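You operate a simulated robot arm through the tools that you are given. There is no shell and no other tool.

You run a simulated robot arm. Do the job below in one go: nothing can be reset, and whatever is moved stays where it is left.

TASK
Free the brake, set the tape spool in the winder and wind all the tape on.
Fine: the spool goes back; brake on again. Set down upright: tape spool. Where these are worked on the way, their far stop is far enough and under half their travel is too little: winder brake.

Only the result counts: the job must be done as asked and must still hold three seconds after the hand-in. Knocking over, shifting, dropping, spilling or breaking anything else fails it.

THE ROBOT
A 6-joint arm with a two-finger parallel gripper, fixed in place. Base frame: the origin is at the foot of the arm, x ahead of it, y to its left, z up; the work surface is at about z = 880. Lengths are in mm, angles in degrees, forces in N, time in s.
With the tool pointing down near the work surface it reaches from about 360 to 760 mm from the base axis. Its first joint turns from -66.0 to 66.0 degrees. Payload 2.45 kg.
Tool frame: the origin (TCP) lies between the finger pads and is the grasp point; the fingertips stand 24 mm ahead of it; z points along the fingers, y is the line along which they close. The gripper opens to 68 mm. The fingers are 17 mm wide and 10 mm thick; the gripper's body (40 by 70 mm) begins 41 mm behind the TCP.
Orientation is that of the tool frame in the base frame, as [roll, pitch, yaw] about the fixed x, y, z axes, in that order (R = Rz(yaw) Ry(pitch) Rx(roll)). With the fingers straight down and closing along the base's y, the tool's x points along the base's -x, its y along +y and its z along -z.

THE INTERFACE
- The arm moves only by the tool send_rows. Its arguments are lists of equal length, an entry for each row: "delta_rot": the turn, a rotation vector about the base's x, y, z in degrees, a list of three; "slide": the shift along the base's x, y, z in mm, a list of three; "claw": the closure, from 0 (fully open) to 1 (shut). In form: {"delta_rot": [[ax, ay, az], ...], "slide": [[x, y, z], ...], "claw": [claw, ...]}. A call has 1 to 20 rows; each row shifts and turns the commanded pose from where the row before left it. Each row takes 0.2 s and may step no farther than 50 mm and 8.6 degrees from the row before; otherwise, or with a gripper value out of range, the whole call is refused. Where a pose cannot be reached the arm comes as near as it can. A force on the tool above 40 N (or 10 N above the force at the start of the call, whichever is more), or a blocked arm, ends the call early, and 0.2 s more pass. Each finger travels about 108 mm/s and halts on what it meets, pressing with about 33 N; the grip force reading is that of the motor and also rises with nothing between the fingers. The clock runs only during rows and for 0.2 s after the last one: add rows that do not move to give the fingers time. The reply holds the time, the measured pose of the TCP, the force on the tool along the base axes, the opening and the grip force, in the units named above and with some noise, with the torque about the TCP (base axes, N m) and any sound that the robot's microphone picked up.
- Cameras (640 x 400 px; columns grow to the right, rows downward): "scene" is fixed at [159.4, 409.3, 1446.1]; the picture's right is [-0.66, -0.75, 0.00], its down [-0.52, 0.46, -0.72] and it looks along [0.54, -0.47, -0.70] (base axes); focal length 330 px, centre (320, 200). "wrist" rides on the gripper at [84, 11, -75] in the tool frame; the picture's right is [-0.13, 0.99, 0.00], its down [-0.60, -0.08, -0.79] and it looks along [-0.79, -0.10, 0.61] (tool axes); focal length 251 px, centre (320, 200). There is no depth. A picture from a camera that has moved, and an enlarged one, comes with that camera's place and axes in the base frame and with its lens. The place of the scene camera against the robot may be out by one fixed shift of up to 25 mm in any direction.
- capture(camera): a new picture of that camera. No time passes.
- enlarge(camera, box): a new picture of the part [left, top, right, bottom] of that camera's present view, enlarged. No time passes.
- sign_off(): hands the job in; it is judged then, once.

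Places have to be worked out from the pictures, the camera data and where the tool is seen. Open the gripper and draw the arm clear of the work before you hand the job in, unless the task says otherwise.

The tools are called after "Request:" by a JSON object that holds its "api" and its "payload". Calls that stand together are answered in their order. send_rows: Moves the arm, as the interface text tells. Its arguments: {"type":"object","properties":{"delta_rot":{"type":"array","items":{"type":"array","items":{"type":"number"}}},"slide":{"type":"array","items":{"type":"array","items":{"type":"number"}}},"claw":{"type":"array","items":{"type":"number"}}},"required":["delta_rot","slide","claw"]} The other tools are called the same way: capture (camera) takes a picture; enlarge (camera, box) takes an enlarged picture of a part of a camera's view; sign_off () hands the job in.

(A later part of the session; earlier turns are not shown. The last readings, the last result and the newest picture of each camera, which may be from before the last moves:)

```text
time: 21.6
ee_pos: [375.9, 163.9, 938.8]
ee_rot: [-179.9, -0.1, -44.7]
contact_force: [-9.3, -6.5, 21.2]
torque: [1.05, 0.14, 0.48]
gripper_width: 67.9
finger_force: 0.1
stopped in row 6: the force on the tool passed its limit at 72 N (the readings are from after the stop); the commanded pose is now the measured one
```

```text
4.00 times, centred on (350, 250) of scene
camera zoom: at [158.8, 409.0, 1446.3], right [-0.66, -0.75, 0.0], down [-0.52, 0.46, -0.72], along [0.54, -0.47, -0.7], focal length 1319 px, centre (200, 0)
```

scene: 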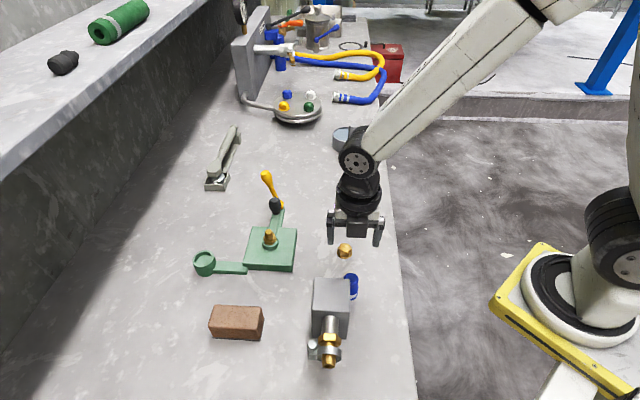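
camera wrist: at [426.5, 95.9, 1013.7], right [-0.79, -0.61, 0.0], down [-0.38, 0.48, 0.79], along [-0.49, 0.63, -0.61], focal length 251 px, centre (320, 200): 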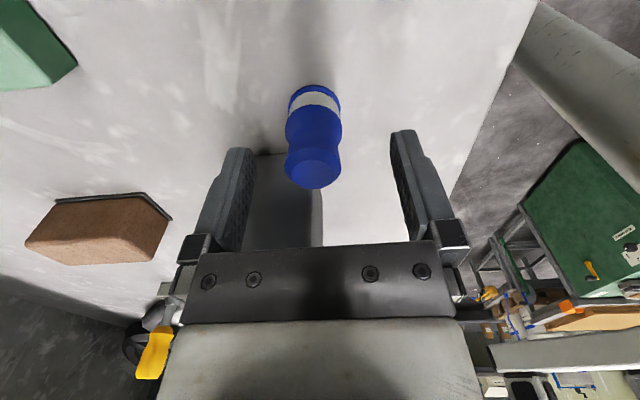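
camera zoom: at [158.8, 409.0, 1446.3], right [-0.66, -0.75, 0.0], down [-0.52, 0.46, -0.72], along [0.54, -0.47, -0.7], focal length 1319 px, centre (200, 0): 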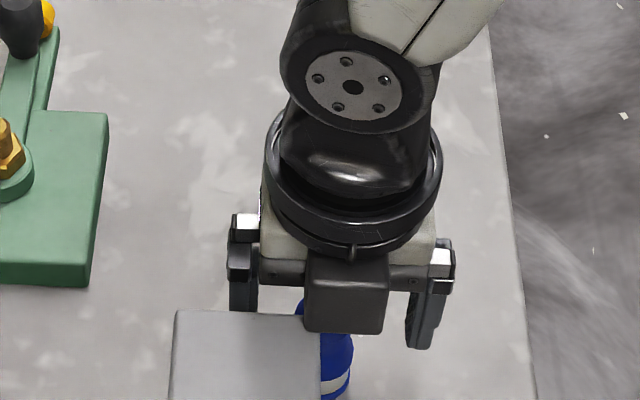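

The stop came from the gripper's rear housing landing on top of the grey block (its top is about z 977). I lift straight up at once and check that nothing has moved.

Request:
{"api": "send_rows", "payload": {"delta_rot": [[0, 0, 0], [0, 0, 0], [0, 0, 0]], "slide": [[0, 0, 20], [0, 0, 25], [30, -25, 22]], "claw": [0, 0, 0]}}

Request:
{"api": "capture", "payload": {"camera": "wrist"}}

Request:
{"api": "enlarge", "payload": {"camera": "scene", "box": [190, 240, 390, 380]}}

```text
time: 22.4
ee_pos: [407.8, 138.4, 1006.5]
ee_rot: [-179.8, 0.0, -44.8]
contact_force: [0.0, 0.0, 1.1]
torque: [0.02, -0.01, 0.05]
gripper_width: 68.2
finger_force: 0.0
```

```text
taken
camera wrist: at [458.0, 70.6, 1080.6], right [-0.79, -0.61, 0.0], down [-0.38, 0.48, 0.79], along [-0.48, 0.63, -0.61], focal length 251 px, centre (320, 200)
```

wrist: 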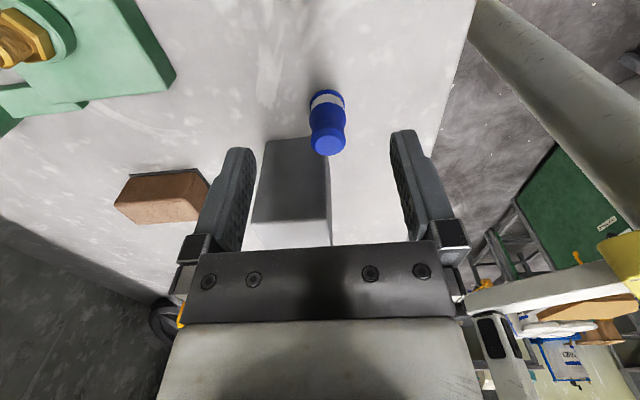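

```text
2.86 times, centred on (290, 310) of scene
camera zoom: at [159.3, 409.3, 1446.1], right [-0.66, -0.75, 0.0], down [-0.52, 0.46, -0.72], along [0.54, -0.47, -0.7], focal length 942 px, centre (406, -114)
```

zoom: 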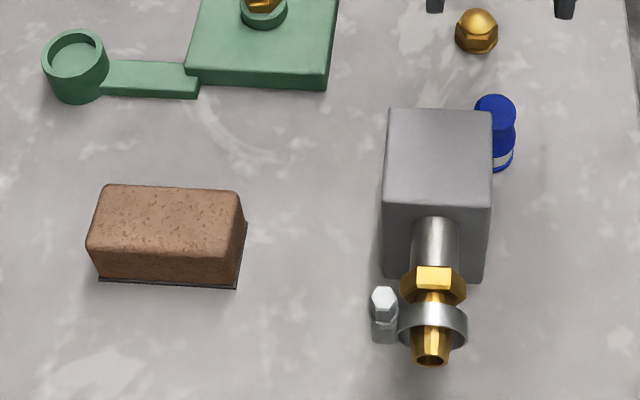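

Nothing shifted. I'll tilt the hand 20° away from the block so its housing clears, then descend on the spool again in small steps.

Request:
{"api": "send_rows", "payload": {"delta_rot": [[4.714, 4.714, 0], [4.714, 4.714, 0], [4.714, 4.714, 0], [0, 0, 0], [0, 0, 0], [0, 0, 0], [0, 0, 0]], "slide": [[0, 0, 0], [0, 0, 0], [0, 0, 0], [-15.4, 13, 0], [-15.4, 13, -10], [0, 0, -15], [0, 0, -10]], "claw": [0, 0, 0, 0, 0, 0, 0]}}

Request:
{"api": "capture", "payload": {"camera": "wrist"}}

Request:
{"api": "enlarge", "payload": {"camera": "scene", "box": [290, 200, 410, 300]}}

```text
time: 23.9
ee_pos: [375.6, 166.0, 970.2]
ee_rot: [-179.8, 20.0, -44.8]
contact_force: [1.2, 0.4, 0.0]
torque: [-0.02, 0.01, -0.03]
gripper_width: 68.1
finger_force: 0.0
```

```text
taken
camera wrist: at [440.8, 83.5, 1011.8], right [-0.79, -0.62, 0.04], down [-0.16, 0.26, 0.95], along [-0.6, 0.74, -0.3], focal length 251 px, centre (320, 200)
```

wrist: 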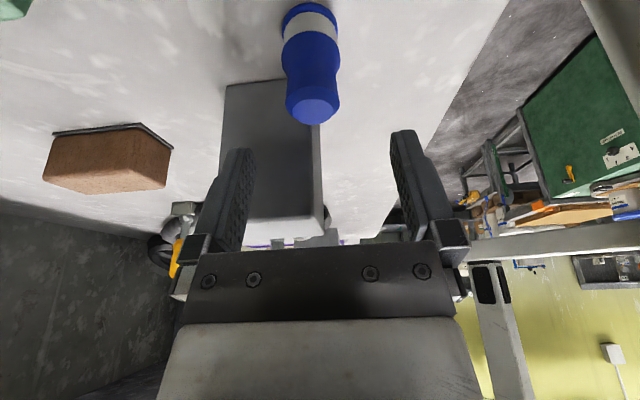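

```text
4.00 times, centred on (350, 250) of scene
camera zoom: at [159.3, 409.3, 1446.1], right [-0.66, -0.75, 0.0], down [-0.52, 0.46, -0.72], along [0.54, -0.47, -0.7], focal length 1319 px, centre (200, 0)
```

zoom: 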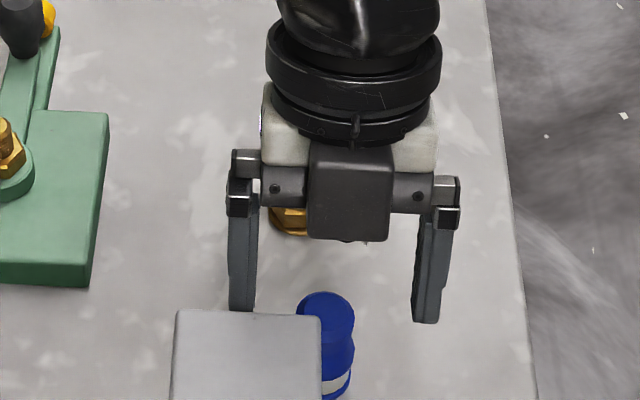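

The spool is centred between the open fingers (axis about (377,164)). I descend the rest in small steps, then close gently.

Request:
{"api": "send_rows", "payload": {"delta_rot": [[0, 0, 0], [0, 0, 0], [0, 0, 0], [0, 0, 0], [0, 0, 0], [0, 0, 0], [0, 0, 0], [0, 0, 0]], "slide": [[1.4, -1.7, -10], [0, 0, -10], [0, 0, -8], [0, 0, -6], [0, 0, -4], [0, 0, 0], [0, 0, 0], [0, 0, 0]], "claw": [0, 0, 0, 0, 0, 0.25, 0.5, 0.52]}}

Request:
{"api": "capture", "payload": {"camera": "wrist"}}

Request:
{"api": "enlarge", "payload": {"camera": "scene", "box": [290, 200, 410, 300]}}

```text
time: 25.8
ee_pos: [376.9, 163.5, 932.9]
ee_rot: [-179.7, 19.8, -44.8]
contact_force: [0.6, -0.4, 0.3]
torque: [-0.02, 0.01, 0.02]
gripper_width: 32.8
finger_force: 0.0
```

```text
taken
camera wrist: at [441.6, 81.1, 974.0], right [-0.79, -0.62, 0.04], down [-0.16, 0.26, 0.95], along [-0.6, 0.74, -0.3], focal length 251 px, centre (320, 200)
```

wrist: 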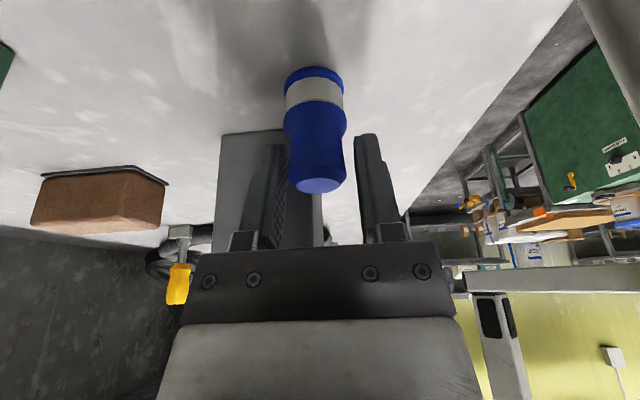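

```text
4.00 times, centred on (350, 250) of scene
camera zoom: at [159.4, 409.3, 1446.1], right [-0.66, -0.75, 0.0], down [-0.52, 0.46, -0.72], along [0.54, -0.47, -0.7], focal length 1319 px, centre (200, 0)
```

zoom: 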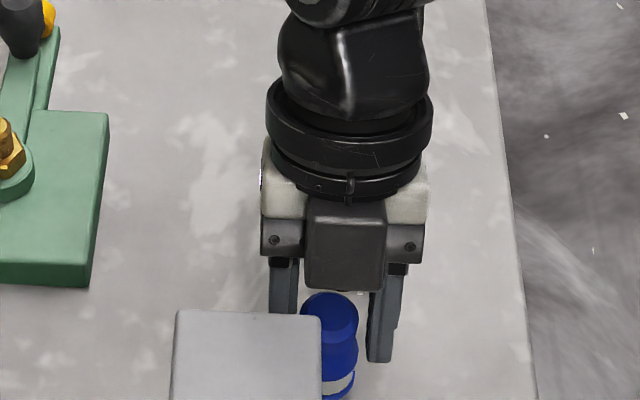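

Slightly off-centre by 1–2 mm toward +x+y; I shift, then close fully on the knob.

Request:
{"api": "send_rows", "payload": {"delta_rot": [[0, 0, 0], [0, 0, 0], [0, 0, 0], [0, 0, 0], [0, 0, 0], [0, 0, 0]], "slide": [[1, 1, 0], [0, 0, 0], [0, 0, 0], [0, 0, 0], [0, 0, 0], [0, 0, 0]], "claw": [0.52, 0.57, 0.62, 0.8, 1, 1]}}

Request:
{"api": "capture", "payload": {"camera": "wrist"}}

```text
time: 27.1
ee_pos: [377.8, 164.7, 932.7]
ee_rot: [-179.7, 20.0, -44.8]
contact_force: [0.0, -0.1, -0.5]
torque: [-0.04, 0.02, 0.0]
gripper_width: 27.6
finger_force: 32.6
```

```text
taken
camera wrist: at [442.9, 82.0, 974.0], right [-0.79, -0.62, 0.04], down [-0.16, 0.26, 0.95], along [-0.6, 0.74, -0.3], focal length 251 px, centre (320, 200)
```

wrist: 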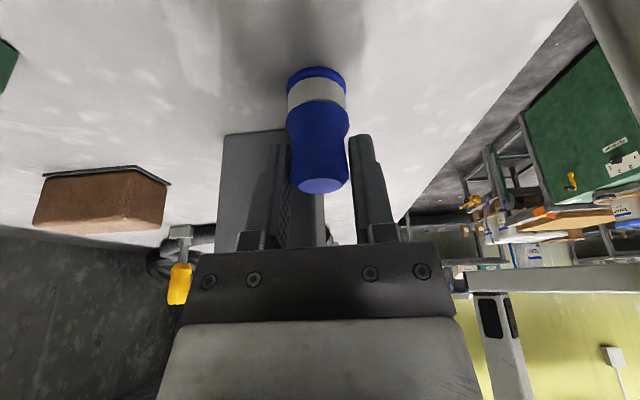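

The spool is held (27.6 mm, on the knob). I lift it straight up and verify it comes along upright.

Request:
{"api": "send_rows", "payload": {"delta_rot": [[0, 0, 0], [0, 0, 0], [0, 0, 0], [0, 0, 0], [0, 0, 0], [0, 0, 0]], "slide": [[0, 0, 5], [0, 0, 15], [0, 0, 25], [0, 0, 30], [0, 0, 30], [0, 0, 30]], "claw": [1, 1, 1, 1, 1, 1]}}

Request:
{"api": "capture", "payload": {"camera": "wrist"}}

Request:
{"api": "capture", "payload": {"camera": "scene"}}

```text
time: 28.6
ee_pos: [378.8, 164.4, 1068.9]
ee_rot: [-179.8, 19.9, -44.8]
contact_force: [0.3, -0.3, -0.8]
torque: [0.02, 0.01, 0.0]
gripper_width: 27.8
finger_force: 32.5
```

```text
taken
camera wrist: at [443.6, 82.7, 1110.1], right [-0.79, -0.62, 0.04], down [-0.16, 0.26, 0.95], along [-0.6, 0.74, -0.3], focal length 251 px, centre (320, 200)
```

wrist: 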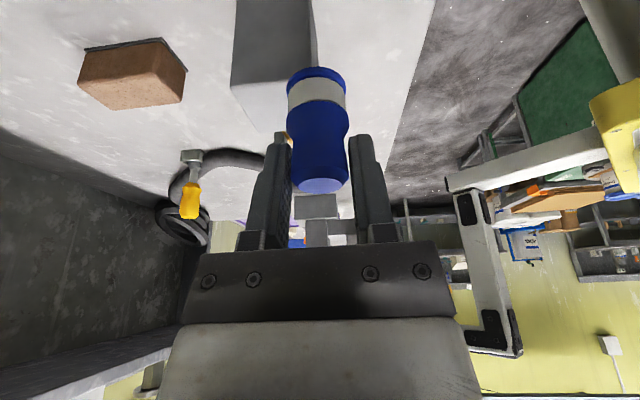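

```text
taken
```

scene: 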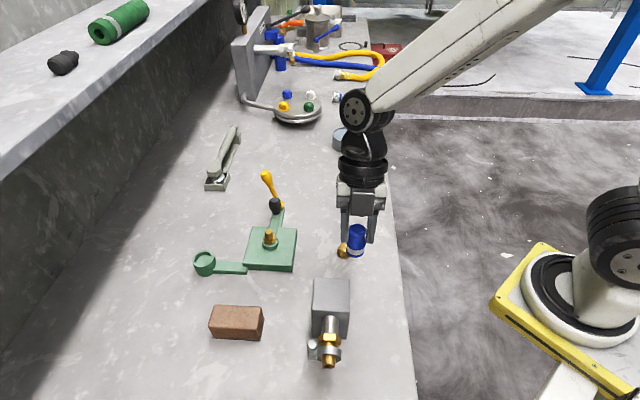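

The spool came up upright. I carry it high toward the cup at about (609,343), turning the hand to yaw −135°.

Request:
{"api": "send_rows", "payload": {"delta_rot": [[0, 0, -8.2], [0, 0, -8.2], [0, 0, -8.2], [0, 0, -8.2], [0, 0, -8.2], [0, 0, -8.2], [0, 0, -8.2], [0, 0, -8.2], [0, 0, -8.2], [0, 0, -8.2], [0, 0, -8.2]], "slide": [[17.8, 13.1, 0], [17.8, 13.1, 0], [17.8, 13.1, 0], [17.8, 13.1, 0], [17.8, 13.1, 0], [17.8, 13.1, 0], [17.8, 13.1, 0], [17.8, 13.1, 0], [17.8, 13.1, 0], [17.8, 13.1, 0], [17.8, 13.1, 0]], "claw": [1, 1, 1, 1, 1, 1, 1, 1, 1, 1, 1]}}

Request:
{"api": "capture", "payload": {"camera": "wrist"}}

Request:
{"api": "capture", "payload": {"camera": "scene"}}

```text
time: 30.9
ee_pos: [574.6, 310.2, 1066.7]
ee_rot: [-179.6, 19.9, -135.1]
contact_force: [0.2, 0.4, 0.0]
torque: [0.02, 0.01, 0.0]
gripper_width: 27.9
finger_force: 32.5
```

```text
taken
camera wrist: at [491.3, 242.6, 1107.7], right [-0.61, 0.79, 0.04], down [0.26, 0.16, 0.95], along [0.74, 0.59, -0.3], focal length 251 px, centre (320, 200)
```

wrist: 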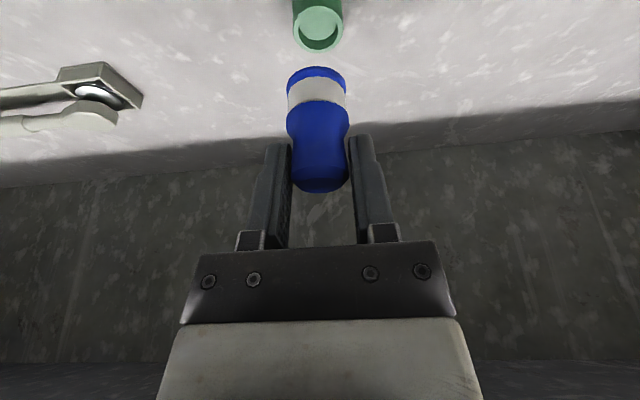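

```text
taken
```

scene: 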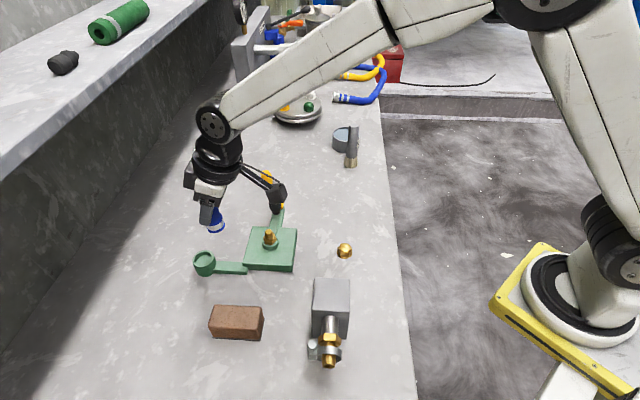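

Cup centre from this view: about (609,343.5,910), agreeing with the earlier estimate. I move over it with the spool bottom ~20 mm above the rim and check alignment.

Request:
{"api": "send_rows", "payload": {"delta_rot": [[0, 0, 0], [0, 0, 0], [0, 0, 0], [0, 0, 0], [0, 0, 0]], "slide": [[17, 16.5, 0], [17.4, 16.8, 0], [0, 0, -30], [0, 0, -30], [0, 0, -20]], "claw": [1, 1, 1, 1, 1]}}

Request:
{"api": "capture", "payload": {"camera": "wrist"}}

Request:
{"api": "enlarge", "payload": {"camera": "scene", "box": [150, 190, 270, 290]}}

Request:
{"api": "enlarge", "payload": {"camera": "wrist", "box": [270, 0, 370, 110]}}

```text
time: 32.1
ee_pos: [609.1, 341.6, 986.6]
ee_rot: [-179.7, 20.1, -134.9]
contact_force: [0.7, 0.1, -0.3]
torque: [0.0, -0.01, 0.01]
gripper_width: 27.8
finger_force: 32.8
```

```text
taken
camera wrist: at [525.6, 275.3, 1028.8], right [-0.61, 0.79, 0.04], down [0.26, 0.16, 0.95], along [0.74, 0.6, -0.3], focal length 251 px, centre (320, 200)
```

wrist: 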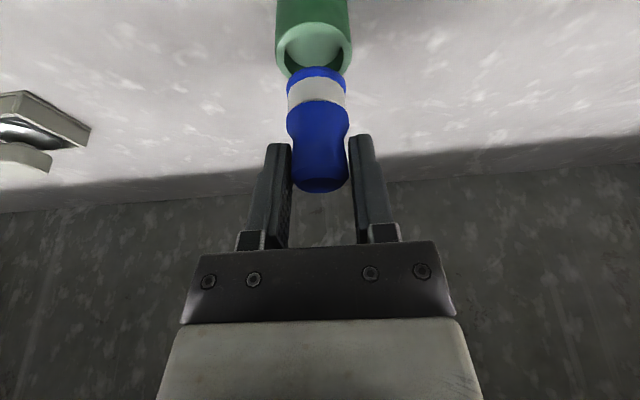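

```text
4.00 times, centred on (210, 240) of scene
camera zoom: at [159.4, 409.3, 1446.1], right [-0.66, -0.75, 0.0], down [-0.52, 0.46, -0.72], along [0.54, -0.47, -0.7], focal length 1319 px, centre (760, 40)
```

zoom: 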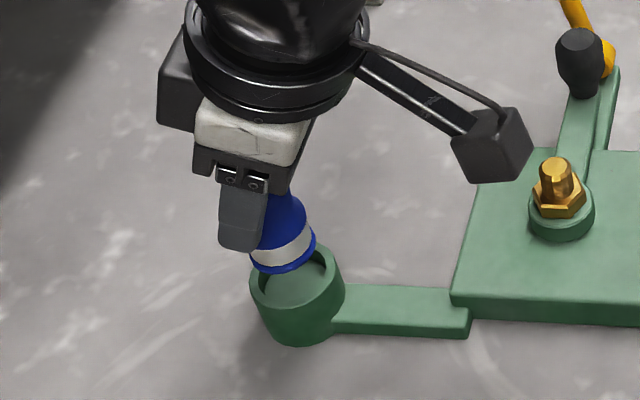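

```text
3.64 times, centred on (320, 55) of wrist
camera zoom: at [525.6, 275.3, 1028.8], right [-0.61, 0.79, 0.04], down [0.26, 0.16, 0.95], along [0.74, 0.6, -0.3], focal length 914 px, centre (320, 727)
```

zoom: 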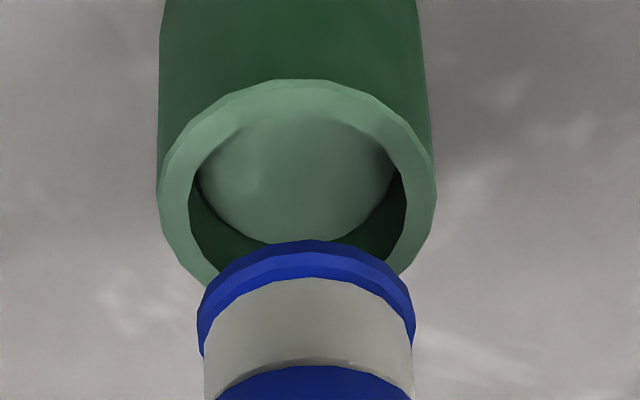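

The scene view hints that the spool could be slightly tilted in the grip; I zoom to compare the flange with the cup rim.

Request:
{"api": "enlarge", "payload": {"camera": "scene", "box": [195, 220, 255, 280]}}

Request:
{"api": "enlarge", "payload": {"camera": "wrist", "box": [270, 50, 370, 210]}}

```text
6.67 times, centred on (225, 250) of scene
camera zoom: at [159.4, 409.3, 1446.1], right [-0.66, -0.75, 0.0], down [-0.52, 0.46, -0.72], along [0.54, -0.47, -0.7], focal length 2198 px, centre (953, -133)
```

zoom: 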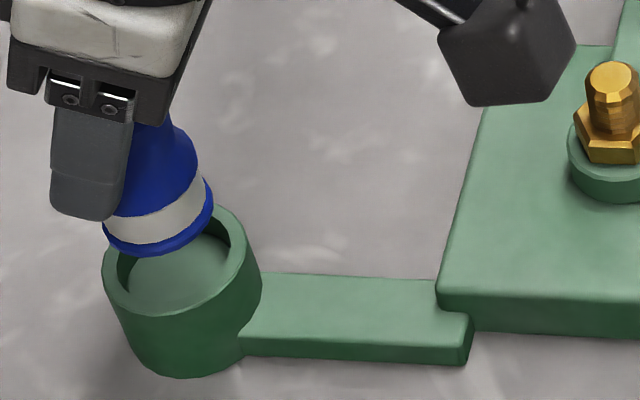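

```text
2.50 times, centred on (320, 130) of wrist
camera zoom: at [525.6, 275.3, 1028.8], right [-0.61, 0.79, 0.04], down [0.26, 0.16, 0.95], along [0.74, 0.6, -0.3], focal length 629 px, centre (320, 375)
```

zoom: 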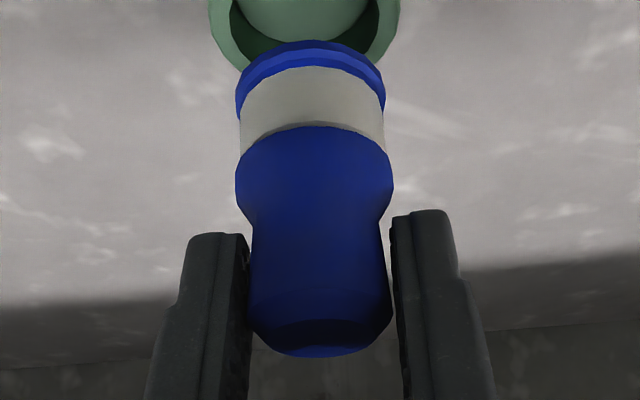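

The apparent lean is only perspective: vertical lines converge in that view, and the hand orientation is unchanged. Alignment is within 1–3 mm, so I nudge forward 1.5 mm, go down to just above the rim and look again.

Request:
{"api": "send_rows", "payload": {"delta_rot": [[0, 0, 0], [0, 0, 0], [0, 0, 0]], "slide": [[1.2, 0.9, -8], [0, 0, -8], [0, 0, -2]], "claw": [1, 1, 1]}}

Request:
{"api": "enlarge", "payload": {"camera": "wrist", "box": [270, 0, 370, 110]}}

Request:
{"api": "enlarge", "payload": {"camera": "scene", "box": [185, 230, 245, 290]}}

```text
time: 33.0
ee_pos: [610.8, 342.9, 967.5]
ee_rot: [-179.7, 20.0, -135.0]
contact_force: [-0.9, 0.6, 0.0]
torque: [0.01, -0.01, 0.0]
gripper_width: 27.7
finger_force: 32.6
```

```text
3.64 times, centred on (320, 55) of wrist
camera zoom: at [526.5, 276.0, 1010.8], right [-0.61, 0.79, 0.04], down [0.26, 0.16, 0.95], along [0.74, 0.6, -0.3], focal length 914 px, centre (320, 727)
```

zoom: 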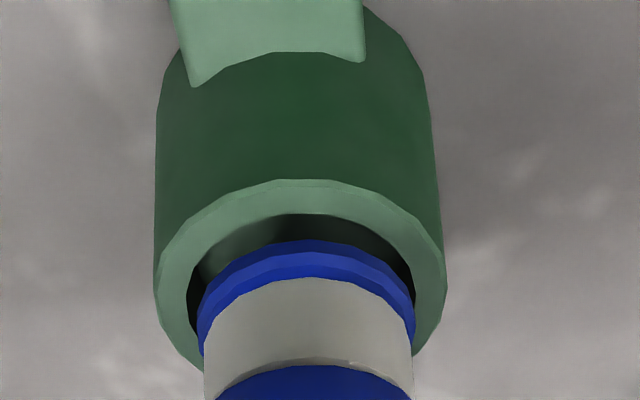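

```text
6.67 times, centred on (215, 260) of scene
camera zoom: at [159.4, 409.3, 1446.1], right [-0.66, -0.75, 0.0], down [-0.52, 0.46, -0.72], along [0.54, -0.47, -0.7], focal length 2198 px, centre (1020, -200)
```

zoom: 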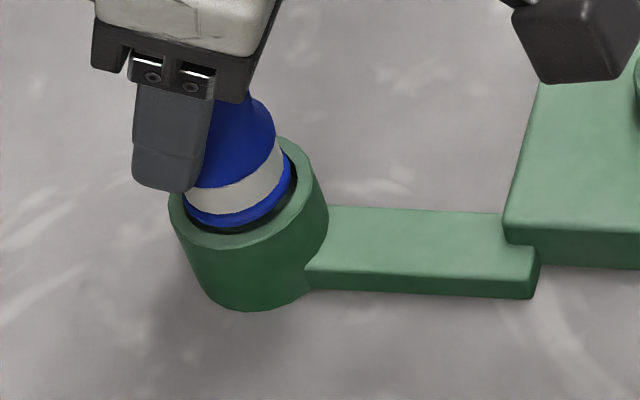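

Close to aligned: the bottom is about 5 mm above the rim. I zoom in further to fix the last millimetre or two.

Request:
{"api": "enlarge", "payload": {"camera": "scene", "box": [195, 240, 225, 270]}}

Request:
{"api": "enlarge", "payload": {"camera": "wrist", "box": [285, 40, 345, 100]}}

```text
13.33 times, centred on (210, 255) of scene
camera zoom: at [159.4, 409.3, 1446.1], right [-0.66, -0.75, 0.0], down [-0.52, 0.46, -0.72], along [0.54, -0.47, -0.7], focal length 4396 px, centre (1787, -533)
```

zoom: 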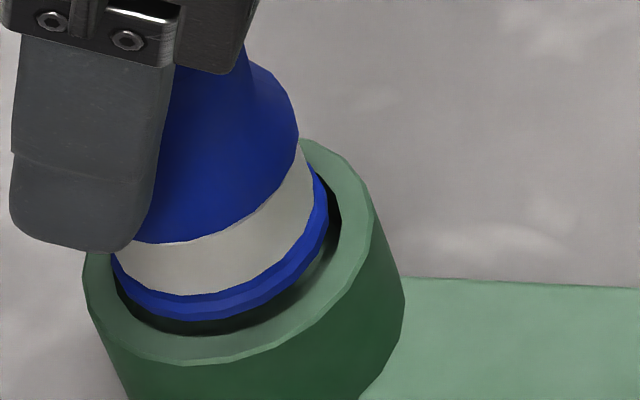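

```text
6.67 times, centred on (315, 70) of wrist
camera zoom: at [526.5, 276.0, 1010.8], right [-0.61, 0.79, 0.04], down [0.26, 0.16, 0.95], along [0.74, 0.6, -0.3], focal length 1676 px, centre (353, 1067)
```

zoom: 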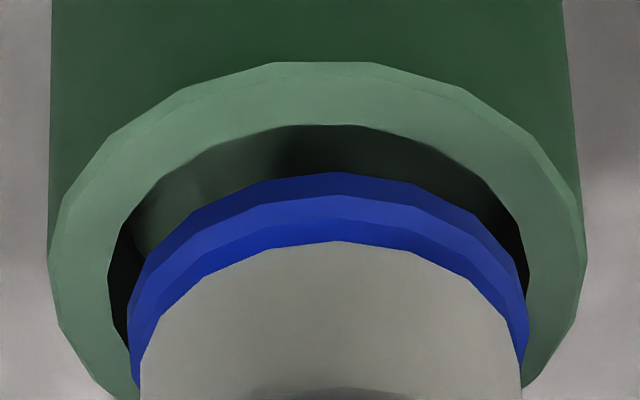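

Both views now agree that the spool is aligned lengthwise and about 1 mm off sideways, just above the rim. I correct that and lower gently until it seats.

Request:
{"api": "send_rows", "payload": {"delta_rot": [[0, 0, 0], [0, 0, 0], [0, 0, 0], [0, 0, 0]], "slide": [[0.6, -0.8, 0], [0, 0, -2.5], [0, 0, -2.5], [0, 0, -2]], "claw": [1, 1, 1, 1]}}

Request:
{"api": "enlarge", "payload": {"camera": "scene", "box": [195, 240, 225, 270]}}

Request:
{"api": "enlarge", "payload": {"camera": "wrist", "box": [285, 40, 345, 100]}}

```text
time: 34.0
ee_pos: [612.1, 341.3, 962.1]
ee_rot: [-179.7, 19.8, -135.0]
contact_force: [-0.8, -0.2, 0.2]
torque: [0.03, 0.0, 0.01]
gripper_width: 27.7
finger_force: 32.8
```

```text
13.33 times, centred on (210, 255) of scene
camera zoom: at [159.4, 409.3, 1446.1], right [-0.66, -0.75, 0.0], down [-0.52, 0.46, -0.72], along [0.54, -0.47, -0.7], focal length 4396 px, centre (1787, -533)
```

zoom: 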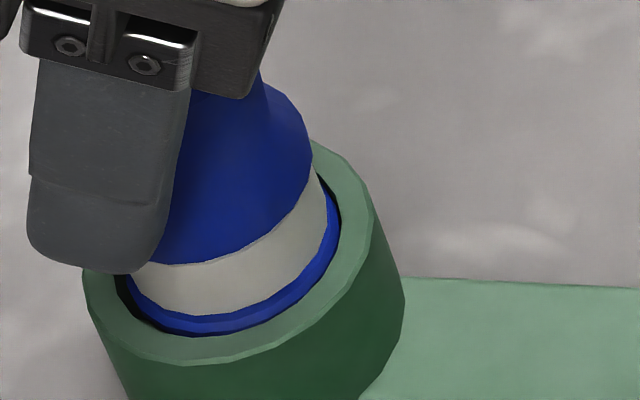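

```text
6.67 times, centred on (315, 70) of wrist
camera zoom: at [527.6, 275.0, 1003.8], right [-0.61, 0.79, 0.04], down [0.26, 0.16, 0.95], along [0.74, 0.59, -0.3], focal length 1676 px, centre (353, 1067)
```

zoom: 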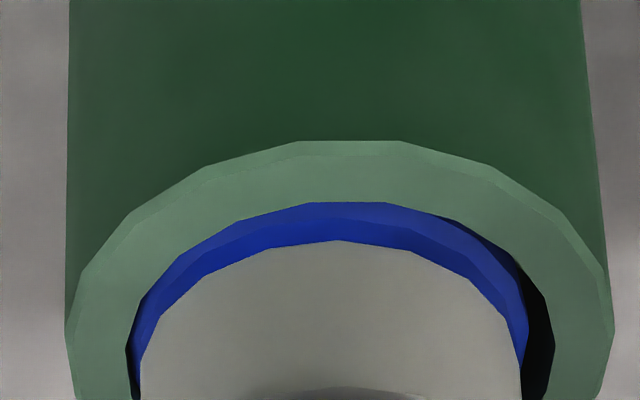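

The flange has entered the rim without any contact force. I nudge 0.4 mm back and continue down in small steps until it touches the cup floor.

Request:
{"api": "send_rows", "payload": {"delta_rot": [[0, 0, 0], [0, 0, 0], [0, 0, 0]], "slide": [[-0.3, 0.4, -2], [0, 0, -2], [0, 0, -1.5]], "claw": [1, 1, 1]}}

Request:
{"api": "enlarge", "payload": {"camera": "scene", "box": [195, 240, 225, 270]}}

Request:
{"api": "enlarge", "payload": {"camera": "wrist", "box": [285, 40, 345, 100]}}

```text
time: 34.8
ee_pos: [609.4, 341.1, 955.6]
ee_rot: [-179.8, 19.9, -135.0]
contact_force: [-0.1, 0.0, 0.3]
torque: [-0.01, -0.01, -0.03]
gripper_width: 27.8
finger_force: 33.1
```

```text
13.33 times, centred on (210, 255) of scene
camera zoom: at [159.3, 409.3, 1446.1], right [-0.66, -0.75, 0.0], down [-0.52, 0.46, -0.72], along [0.54, -0.47, -0.7], focal length 4396 px, centre (1787, -533)
```

zoom: 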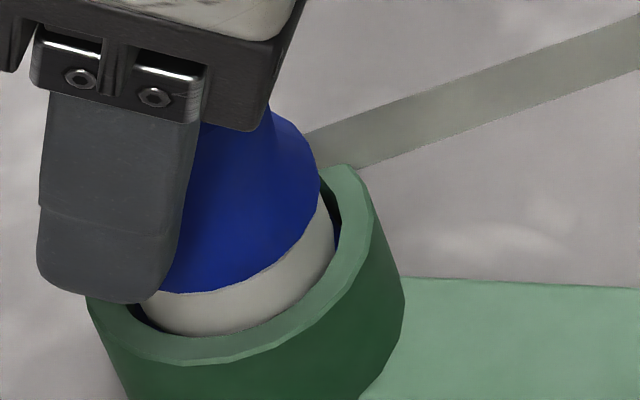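

```text
6.67 times, centred on (315, 70) of wrist
camera zoom: at [526.6, 275.6, 998.5], right [-0.61, 0.79, 0.04], down [0.26, 0.16, 0.95], along [0.74, 0.6, -0.3], focal length 1676 px, centre (353, 1067)
```

zoom: 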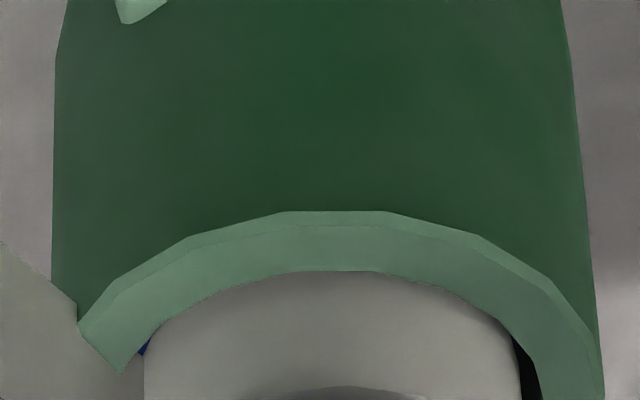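

A tape strip has now appeared running from the cup, so the spool has registered as seated. I look at the whole winder before releasing.

Request:
{"api": "enlarge", "payload": {"camera": "scene", "box": [180, 150, 340, 290]}}

Request:
{"api": "capture", "payload": {"camera": "wrist"}}

```text
2.86 times, centred on (260, 220) of scene
camera zoom: at [159.3, 409.3, 1446.1], right [-0.66, -0.75, 0.0], down [-0.52, 0.46, -0.72], along [0.54, -0.47, -0.7], focal length 942 px, centre (491, 143)
```

zoom: 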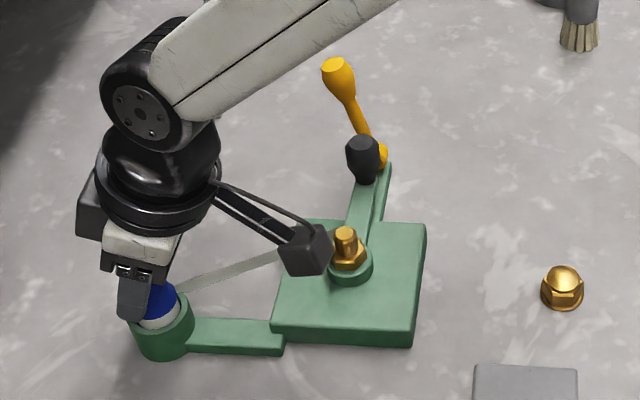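

```text
taken
camera wrist: at [526.6, 275.6, 998.5], right [-0.61, 0.79, 0.04], down [0.26, 0.16, 0.95], along [0.74, 0.6, -0.3], focal length 251 px, centre (320, 200)
```

wrist: 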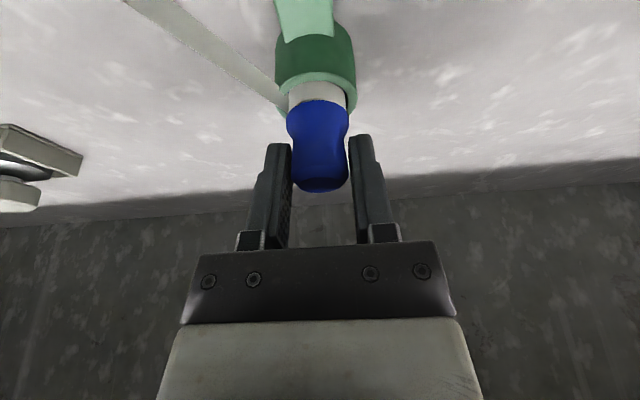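

The tape runs from the spool to the winder hub. I lower the last bit until I feel the floor.

Request:
{"api": "send_rows", "payload": {"delta_rot": [[0, 0, 0], [0, 0, 0], [0, 0, 0]], "slide": [[0, 0, -1.5], [0, 0, -1.5], [0, 0, 0]], "claw": [1, 1, 1]}}

Request:
{"api": "enlarge", "payload": {"camera": "scene", "box": [195, 240, 225, 270]}}

```text
time: 35.5
ee_pos: [612.0, 342.8, 957.6]
ee_rot: [-179.6, 20.3, -135.0]
contact_force: [-4.6, -3.1, 22.4]
torque: [-0.12, 0.21, 0.04]
gripper_width: 27.7
finger_force: 33.2
```

```text
13.33 times, centred on (210, 255) of scene
camera zoom: at [158.8, 409.0, 1446.3], right [-0.66, -0.75, 0.0], down [-0.52, 0.46, -0.72], along [0.54, -0.47, -0.7], focal length 4396 px, centre (1787, -533)
```

zoom: 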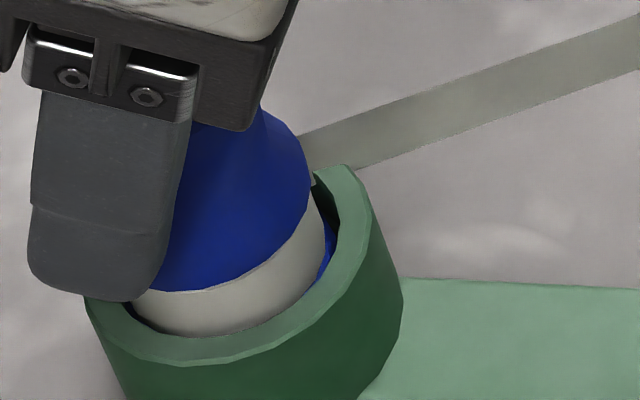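

The floor is felt (22 N). I relax the push slightly, open the fingers and back out along the tool axis.

Request:
{"api": "send_rows", "payload": {"delta_rot": [[0, 0, 0], [0, 0, 0], [0, 0, 0], [0, 0, 0], [0, 0, 0], [0, 0, 0]], "slide": [[0, 0, 1.8], [0, 0, 0], [0, 0, 0], [0, 0, 0], [0, 0, 0], [0, 0, 0]], "claw": [1, 0.9, 0.6, 0.4, 0.2, 0.1]}}

Request:
{"api": "enlarge", "payload": {"camera": "scene", "box": [180, 220, 240, 280]}}

Request:
{"api": "capture", "payload": {"camera": "wrist"}}

```text
time: 37.0
ee_pos: [610.2, 341.3, 955.7]
ee_rot: [-179.8, 19.9, -135.0]
contact_force: [0.1, 0.5, -0.3]
torque: [0.02, -0.01, 0.03]
gripper_width: 60.8
finger_force: 0.1
```

```text
6.67 times, centred on (210, 250) of scene
camera zoom: at [159.4, 409.3, 1446.1], right [-0.66, -0.75, 0.0], down [-0.52, 0.46, -0.72], along [0.54, -0.47, -0.7], focal length 2198 px, centre (1053, -133)
```

zoom: 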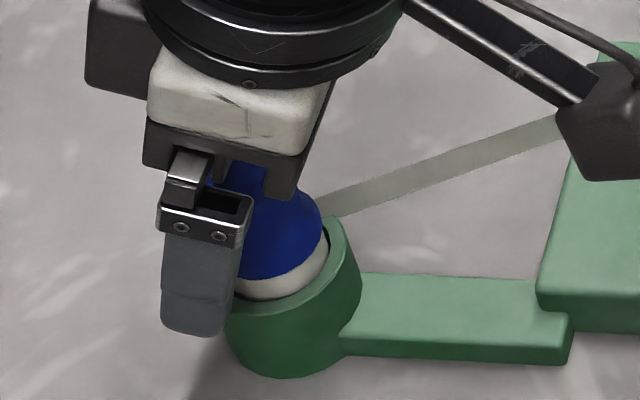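

```text
taken
camera wrist: at [526.6, 275.2, 997.3], right [-0.61, 0.79, 0.04], down [0.26, 0.16, 0.95], along [0.74, 0.59, -0.3], focal length 251 px, centre (320, 200)
```

wrist: 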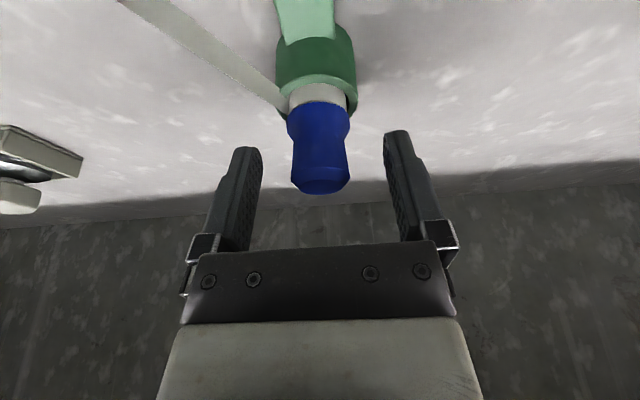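

The spool stands in the cup with its tape leading to the hub. I back straight up, then go to the crank knob near (612,163) with the hand tilted 20° so its housing stays clear of the raised brake lever.

Request:
{"api": "send_rows", "payload": {"delta_rot": [[0, 0, 0], [0, 0, 0], [0, 0, 0], [0, 0, 0], [0, 0, -8.375], [0, 0, -8.375], [0, 0, -8.375], [0, 0, -8.375], [0, 0, -8.375], [0, 0, -8.375], [0, 0, -8.375], [0, 0, -8.375]], "slide": [[0, 0, 15], [0, 0, 30], [0, 0, 35], [0, 0, 35], [0, -20, 0], [0, -20, 0], [0, -20, 0], [0, -20, 0], [0, -20, 0], [0, -20, 0], [0, -20, 0], [-10, -20, 0]], "claw": [0, 0, 0, 0, 0, 0, 0, 0, 0, 0, 0, 0]}}

Request:
{"api": "capture", "payload": {"camera": "wrist"}}

Request:
{"api": "enlarge", "payload": {"camera": "scene", "box": [180, 150, 340, 290]}}

```text
time: 39.5
ee_pos: [603.1, 182.1, 1069.8]
ee_rot: [-179.7, 19.9, 157.8]
contact_force: [0.4, -0.8, 0.0]
torque: [0.02, 0.0, -0.04]
gripper_width: 68.1
finger_force: 0.1
```

```text
taken
camera wrist: at [508.4, 230.7, 1112.2], right [0.49, 0.87, 0.04], down [0.25, -0.18, 0.95], along [0.84, -0.46, -0.3], focal length 251 px, centre (320, 200)
```

wrist: 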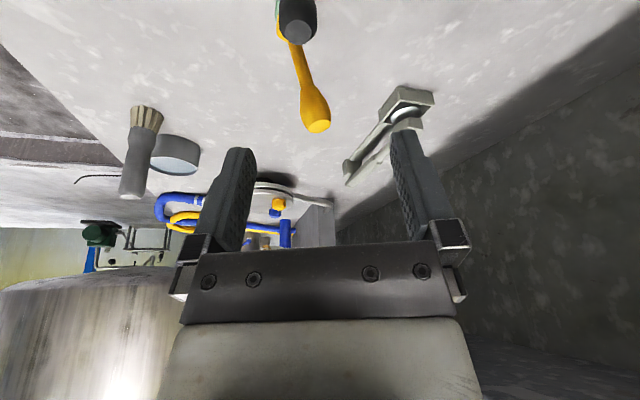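

```text
2.86 times, centred on (260, 220) of scene
camera zoom: at [159.3, 409.3, 1446.1], right [-0.66, -0.75, 0.0], down [-0.52, 0.46, -0.72], along [0.54, -0.47, -0.7], focal length 942 px, centre (491, 143)
```

zoom: 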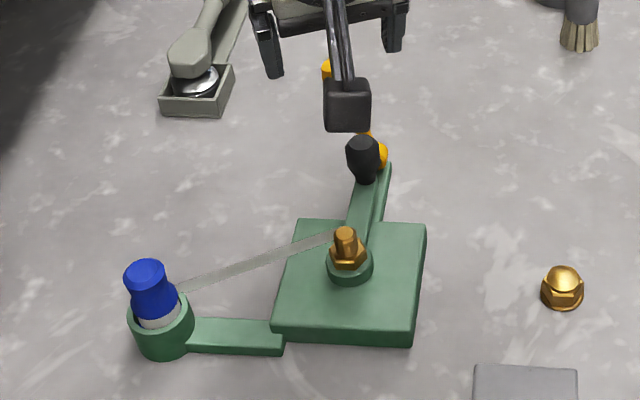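

Lever tip is about (655,155,1000) and the knob about (611,163) with top z 957; crank centre about (555.5,221.5), radius ~80. I rotate slightly so the hand leans directly away from the lever, then lower toward the knob and check.

Request:
{"api": "send_rows", "payload": {"delta_rot": [[0, 0, -8], [0, 0, 0], [0, 0, 0], [0, 0, 0]], "slide": [[4, -9.5, 0], [4, -9.5, 0], [0, 0, -30], [0, 0, -35]], "claw": [0, 0, 0, 0]}}

Request:
{"api": "capture", "payload": {"camera": "wrist"}}

Request:
{"api": "enlarge", "payload": {"camera": "scene", "box": [220, 130, 340, 250]}}

```text
time: 40.5
ee_pos: [610.2, 165.5, 1004.1]
ee_rot: [-179.7, 19.9, 150.0]
contact_force: [-0.1, 0.5, 0.3]
torque: [0.02, 0.0, -0.01]
gripper_width: 67.9
finger_force: 0.0
```

```text
taken
camera wrist: at [523.5, 226.7, 1045.1], right [0.6, 0.8, 0.04], down [0.22, -0.21, 0.95], along [0.77, -0.57, -0.3], focal length 251 px, centre (320, 200)
```

wrist: 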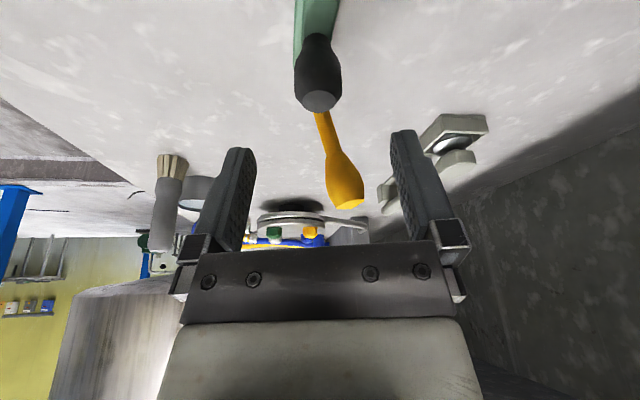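

```text
3.33 times, centred on (280, 190) of scene
camera zoom: at [159.4, 409.3, 1446.1], right [-0.66, -0.75, 0.0], down [-0.52, 0.46, -0.72], along [0.54, -0.47, -0.7], focal length 1099 px, centre (453, 233)
```

zoom: 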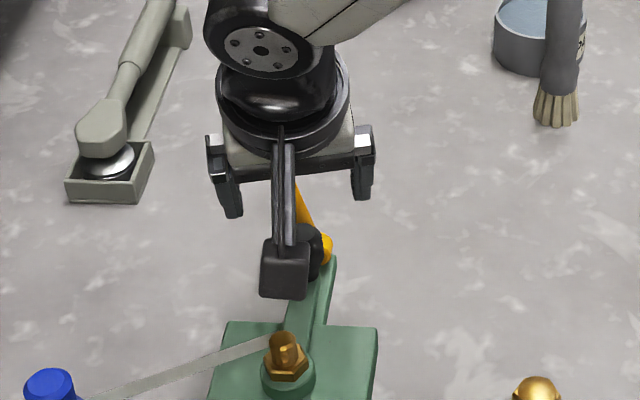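

Knob axis at (612,163); the lever tip clearance to the hand's housing looks adequate if I stay near z 957. I descend onto the knob in small steps and close.

Request:
{"api": "send_rows", "payload": {"delta_rot": [[0, 0, 0], [0, 0, 0], [0, 0, 0], [0, 0, 0], [0, 0, 0], [0, 0, 0]], "slide": [[1.6, -2.2, -10], [0, 0, -12], [0, 0, -10], [0, 0, -8], [0, 0, -4], [0, 0, -3]], "claw": [0, 0, 0, 0, 0, 0]}}

Request:
{"api": "capture", "payload": {"camera": "wrist"}}

Request:
{"api": "enlarge", "payload": {"camera": "scene", "box": [230, 150, 330, 250]}}

```text
time: 42.0
ee_pos: [608.7, 161.2, 957.8]
ee_rot: [-179.7, 19.9, 150.0]
contact_force: [-0.6, -1.1, 0.4]
torque: [-0.01, 0.0, 0.01]
gripper_width: 67.9
finger_force: 0.1
```

```text
taken
camera wrist: at [523.4, 222.9, 999.6], right [0.6, 0.8, 0.04], down [0.22, -0.21, 0.95], along [0.77, -0.56, -0.3], focal length 251 px, centre (320, 200)
```

wrist: 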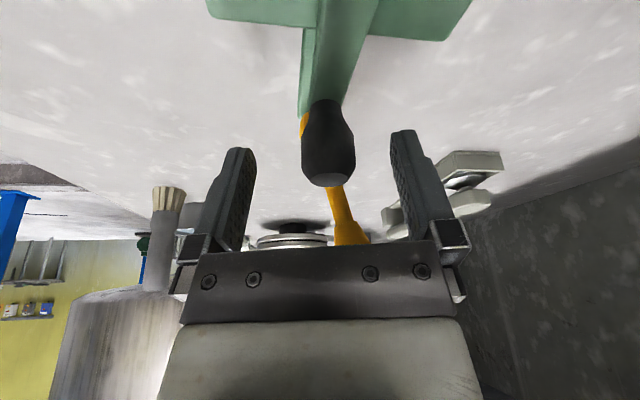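

```text
4.00 times, centred on (280, 200) of scene
camera zoom: at [159.4, 409.3, 1446.1], right [-0.66, -0.75, 0.0], down [-0.52, 0.46, -0.72], along [0.54, -0.47, -0.7], focal length 1319 px, centre (480, 200)
```

zoom: 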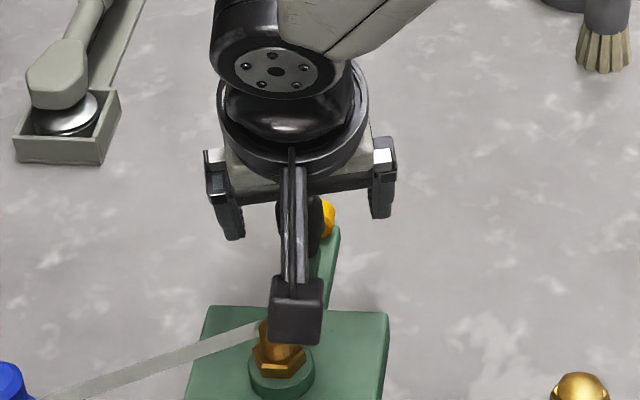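

The knob sits between the fingers, about 1 mm off-centre. I nudge and close on it.

Request:
{"api": "send_rows", "payload": {"delta_rot": [[0, 0, 0], [0, 0, 0], [0, 0, 0], [0, 0, 0], [0, 0, 0], [0, 0, 0]], "slide": [[0.8, 1, 0], [0, 0, 0], [0, 0, 0], [0, 0, 0], [0, 0, 0], [0, 0, 0]], "claw": [0.3, 0.5, 0.6, 0.8, 1, 1]}}

Request:
{"api": "capture", "payload": {"camera": "wrist"}}

```text
time: 43.4
ee_pos: [610.9, 164.1, 957.6]
ee_rot: [-179.9, 20.0, 150.1]
contact_force: [9.4, 20.7, -7.0]
torque: [0.06, -0.16, 0.09]
gripper_width: 24.7
finger_force: 40.4
```

```text
taken
camera wrist: at [524.6, 225.5, 999.8], right [0.6, 0.8, 0.04], down [0.22, -0.22, 0.95], along [0.77, -0.56, -0.3], focal length 251 px, centre (320, 200)
```

wrist: 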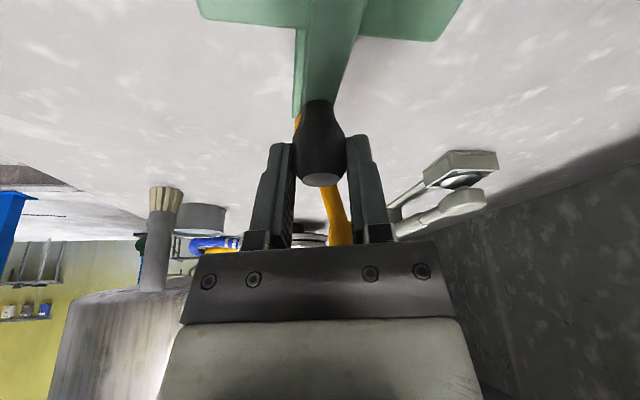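

Gripped at 24.7 mm; the load shows the crank resists clockwise pushing. I relieve it and try a small counter-clockwise arc.

Request:
{"api": "send_rows", "payload": {"delta_rot": [[0, 0, 0], [0, 0, 0], [0, 0, 0], [0, 0, 0], [0, 0, 0]], "slide": [[0.8, 1.4, 0], [3.5, 3.3, 0], [3.3, 3.5, 0], [3.1, 3.7, 0], [2.9, 3.9, 0]], "claw": [1, 1, 1, 1, 1]}}

Request:
{"api": "enlarge", "payload": {"camera": "scene", "box": [180, 150, 340, 290]}}

```text
time: 44.5
ee_pos: [623.0, 177.9, 958.3]
ee_rot: [-179.5, 19.8, 150.1]
contact_force: [-20.3, 11.5, 3.1]
torque: [0.2, -0.24, -0.02]
gripper_width: 24.8
finger_force: 40.2
```

```text
2.86 times, centred on (260, 220) of scene
camera zoom: at [158.7, 409.6, 1446.1], right [-0.66, -0.75, 0.0], down [-0.52, 0.46, -0.72], along [0.54, -0.47, -0.7], focal length 942 px, centre (491, 143)
```

zoom: 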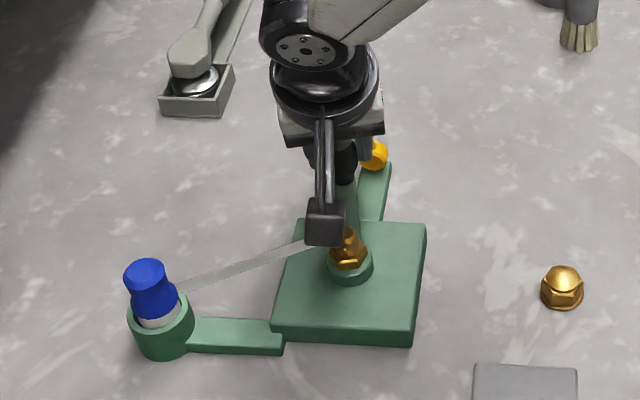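

The crank turns counter-clockwise; the inward pull says my radius was about 3 mm too large. I continue CCW with radius 79 about (554.5,220.5).

Request:
{"api": "send_rows", "payload": {"delta_rot": [[0, 0, 0], [0, 0, 0], [0, 0, 0], [0, 0, 0], [0, 0, 0], [0, 0, 0]], "slide": [[2.5, 13.4, 0], [3.6, 13.3, 0], [1.2, 13.7, 0], [-1.2, 13.7, 0], [-3.6, 13.3, 0], [-5.8, 12.5, 0]], "claw": [1, 1, 1, 1, 1, 1]}}

Request:
{"api": "enlarge", "payload": {"camera": "scene", "box": [180, 150, 340, 290]}}

```text
time: 45.6
ee_pos: [633.4, 233.8, 959.1]
ee_rot: [179.7, 20.3, 150.0]
contact_force: [10.3, 3.2, -11.9]
torque: [-0.18, -0.49, 0.03]
gripper_width: 24.6
finger_force: 40.2
stopped in row 5: the force on the tool passed its limit at 41 N (the readings are from after the stop); the commanded pose is now the measured one
```

```text
2.86 times, centred on (260, 220) of scene
camera zoom: at [159.8, 409.5, 1446.0], right [-0.66, -0.75, 0.0], down [-0.52, 0.46, -0.72], along [0.54, -0.47, -0.7], focal length 942 px, centre (491, 143)
```

zoom: 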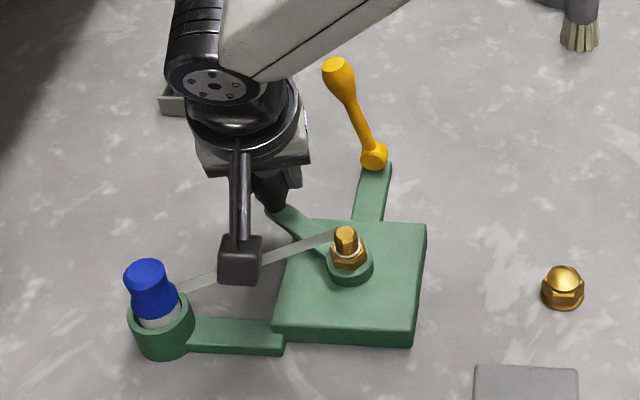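

The crank turned to about 10° and a thin tape layer now shows on the hub, so counter-clockwise is winding. Measured grip points fit a circle centred (554.7,219.8), r 80; I continue in smaller steps.

Request:
{"api": "send_rows", "payload": {"delta_rot": [[0, 0, 0], [0, 0, 0], [0, 0, 0], [0, 0, 0], [0, 0, 0], [0, 0, 0]], "slide": [[-1.9, 8.1, 0], [-2.7, 7.9, 0], [-3.5, 7.6, 0], [-4.3, 7.2, 0], [-5.0, 6.7, 0], [-5.7, 6.1, 0]], "claw": [1, 1, 1, 1, 1, 1]}}

Request:
{"api": "enlarge", "payload": {"camera": "scene", "box": [180, 150, 340, 290]}}

```text
time: 47.0
ee_pos: [609.4, 279.4, 960.7]
ee_rot: [179.5, 20.3, 150.2]
contact_force: [20.2, 20.9, -22.5]
torque: [-0.29, -0.13, 0.15]
gripper_width: 25.1
finger_force: 40.5
```

```text
2.86 times, centred on (260, 220) of scene
camera zoom: at [160.4, 410.1, 1445.7], right [-0.66, -0.75, 0.0], down [-0.52, 0.46, -0.72], along [0.53, -0.47, -0.7], focal length 942 px, centre (491, 143)
```

zoom: 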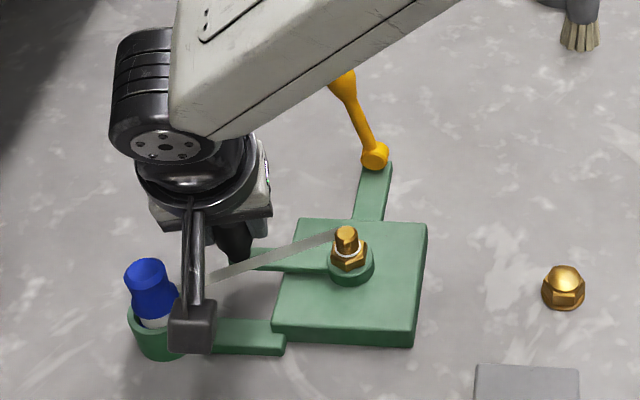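

The crank is near 47°; loads show I'm ~2 mm inside the true circle and pulling upward. I correct outward and down, and read the forces before going on.

Request:
{"api": "send_rows", "payload": {"delta_rot": [[0, 0, 0], [0, 0, 0]], "slide": [[1.4, 1.5, -2.5], [0, 0, 0]], "claw": [1, 1]}}

```text
time: 47.6
ee_pos: [610.3, 278.9, 960.5]
ee_rot: [179.8, 20.4, 150.0]
contact_force: [0.7, 1.1, 12.2]
torque: [0.38, 1.11, 0.01]
gripper_width: 24.7
finger_force: 40.4
```

Gripping is very stiff (about 14 N/mm), so I'll switch to pushing the knob from behind with closed fingers, which tolerates radius errors. First I release and lift clear of the knob.

Request:
{"api": "send_rows", "payload": {"delta_rot": [[0, 0, 0], [0, 0, 0], [0, 0, 0], [0, 0, 0], [0, 0, 0], [0, 0, 0], [0, 0, 0]], "slide": [[0, 0, 1], [0, 0, 0], [0, 0, 20], [0, 0, 25], [8, -14, 0], [9, -15, 0], [0, 0, 0]], "claw": [0.6, 0.45, 0.45, 0.45, 0.8, 1, 1]}}

Request:
{"api": "capture", "payload": {"camera": "wrist"}}

Request:
{"api": "enlarge", "payload": {"camera": "scene", "box": [180, 150, 340, 290]}}

```text
time: 49.2
ee_pos: [629.1, 250.0, 1004.3]
ee_rot: [179.8, 20.2, 150.1]
contact_force: [-0.4, 0.1, -0.5]
torque: [0.0, -0.02, -0.01]
gripper_width: 0.2
finger_force: 24.0
```

```text
taken
camera wrist: at [541.2, 311.1, 1045.6], right [0.6, 0.8, 0.05], down [0.21, -0.22, 0.95], along [0.77, -0.56, -0.3], focal length 251 px, centre (320, 200)
```

wrist: 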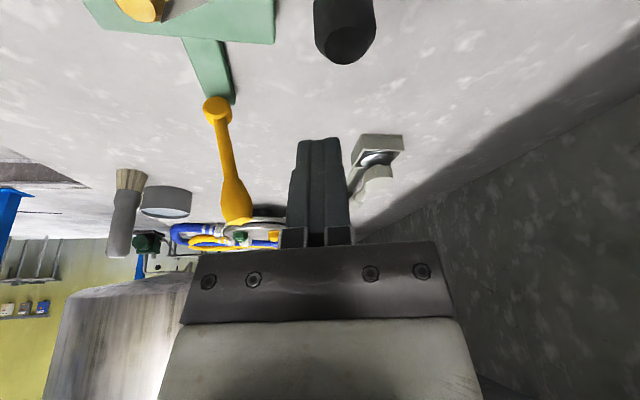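

```text
2.86 times, centred on (260, 220) of scene
camera zoom: at [159.4, 409.3, 1446.1], right [-0.66, -0.75, 0.0], down [-0.52, 0.46, -0.72], along [0.54, -0.47, -0.7], focal length 942 px, centre (491, 143)
```

zoom: 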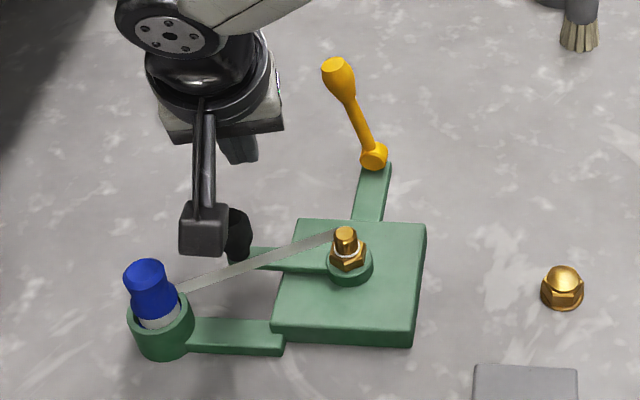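

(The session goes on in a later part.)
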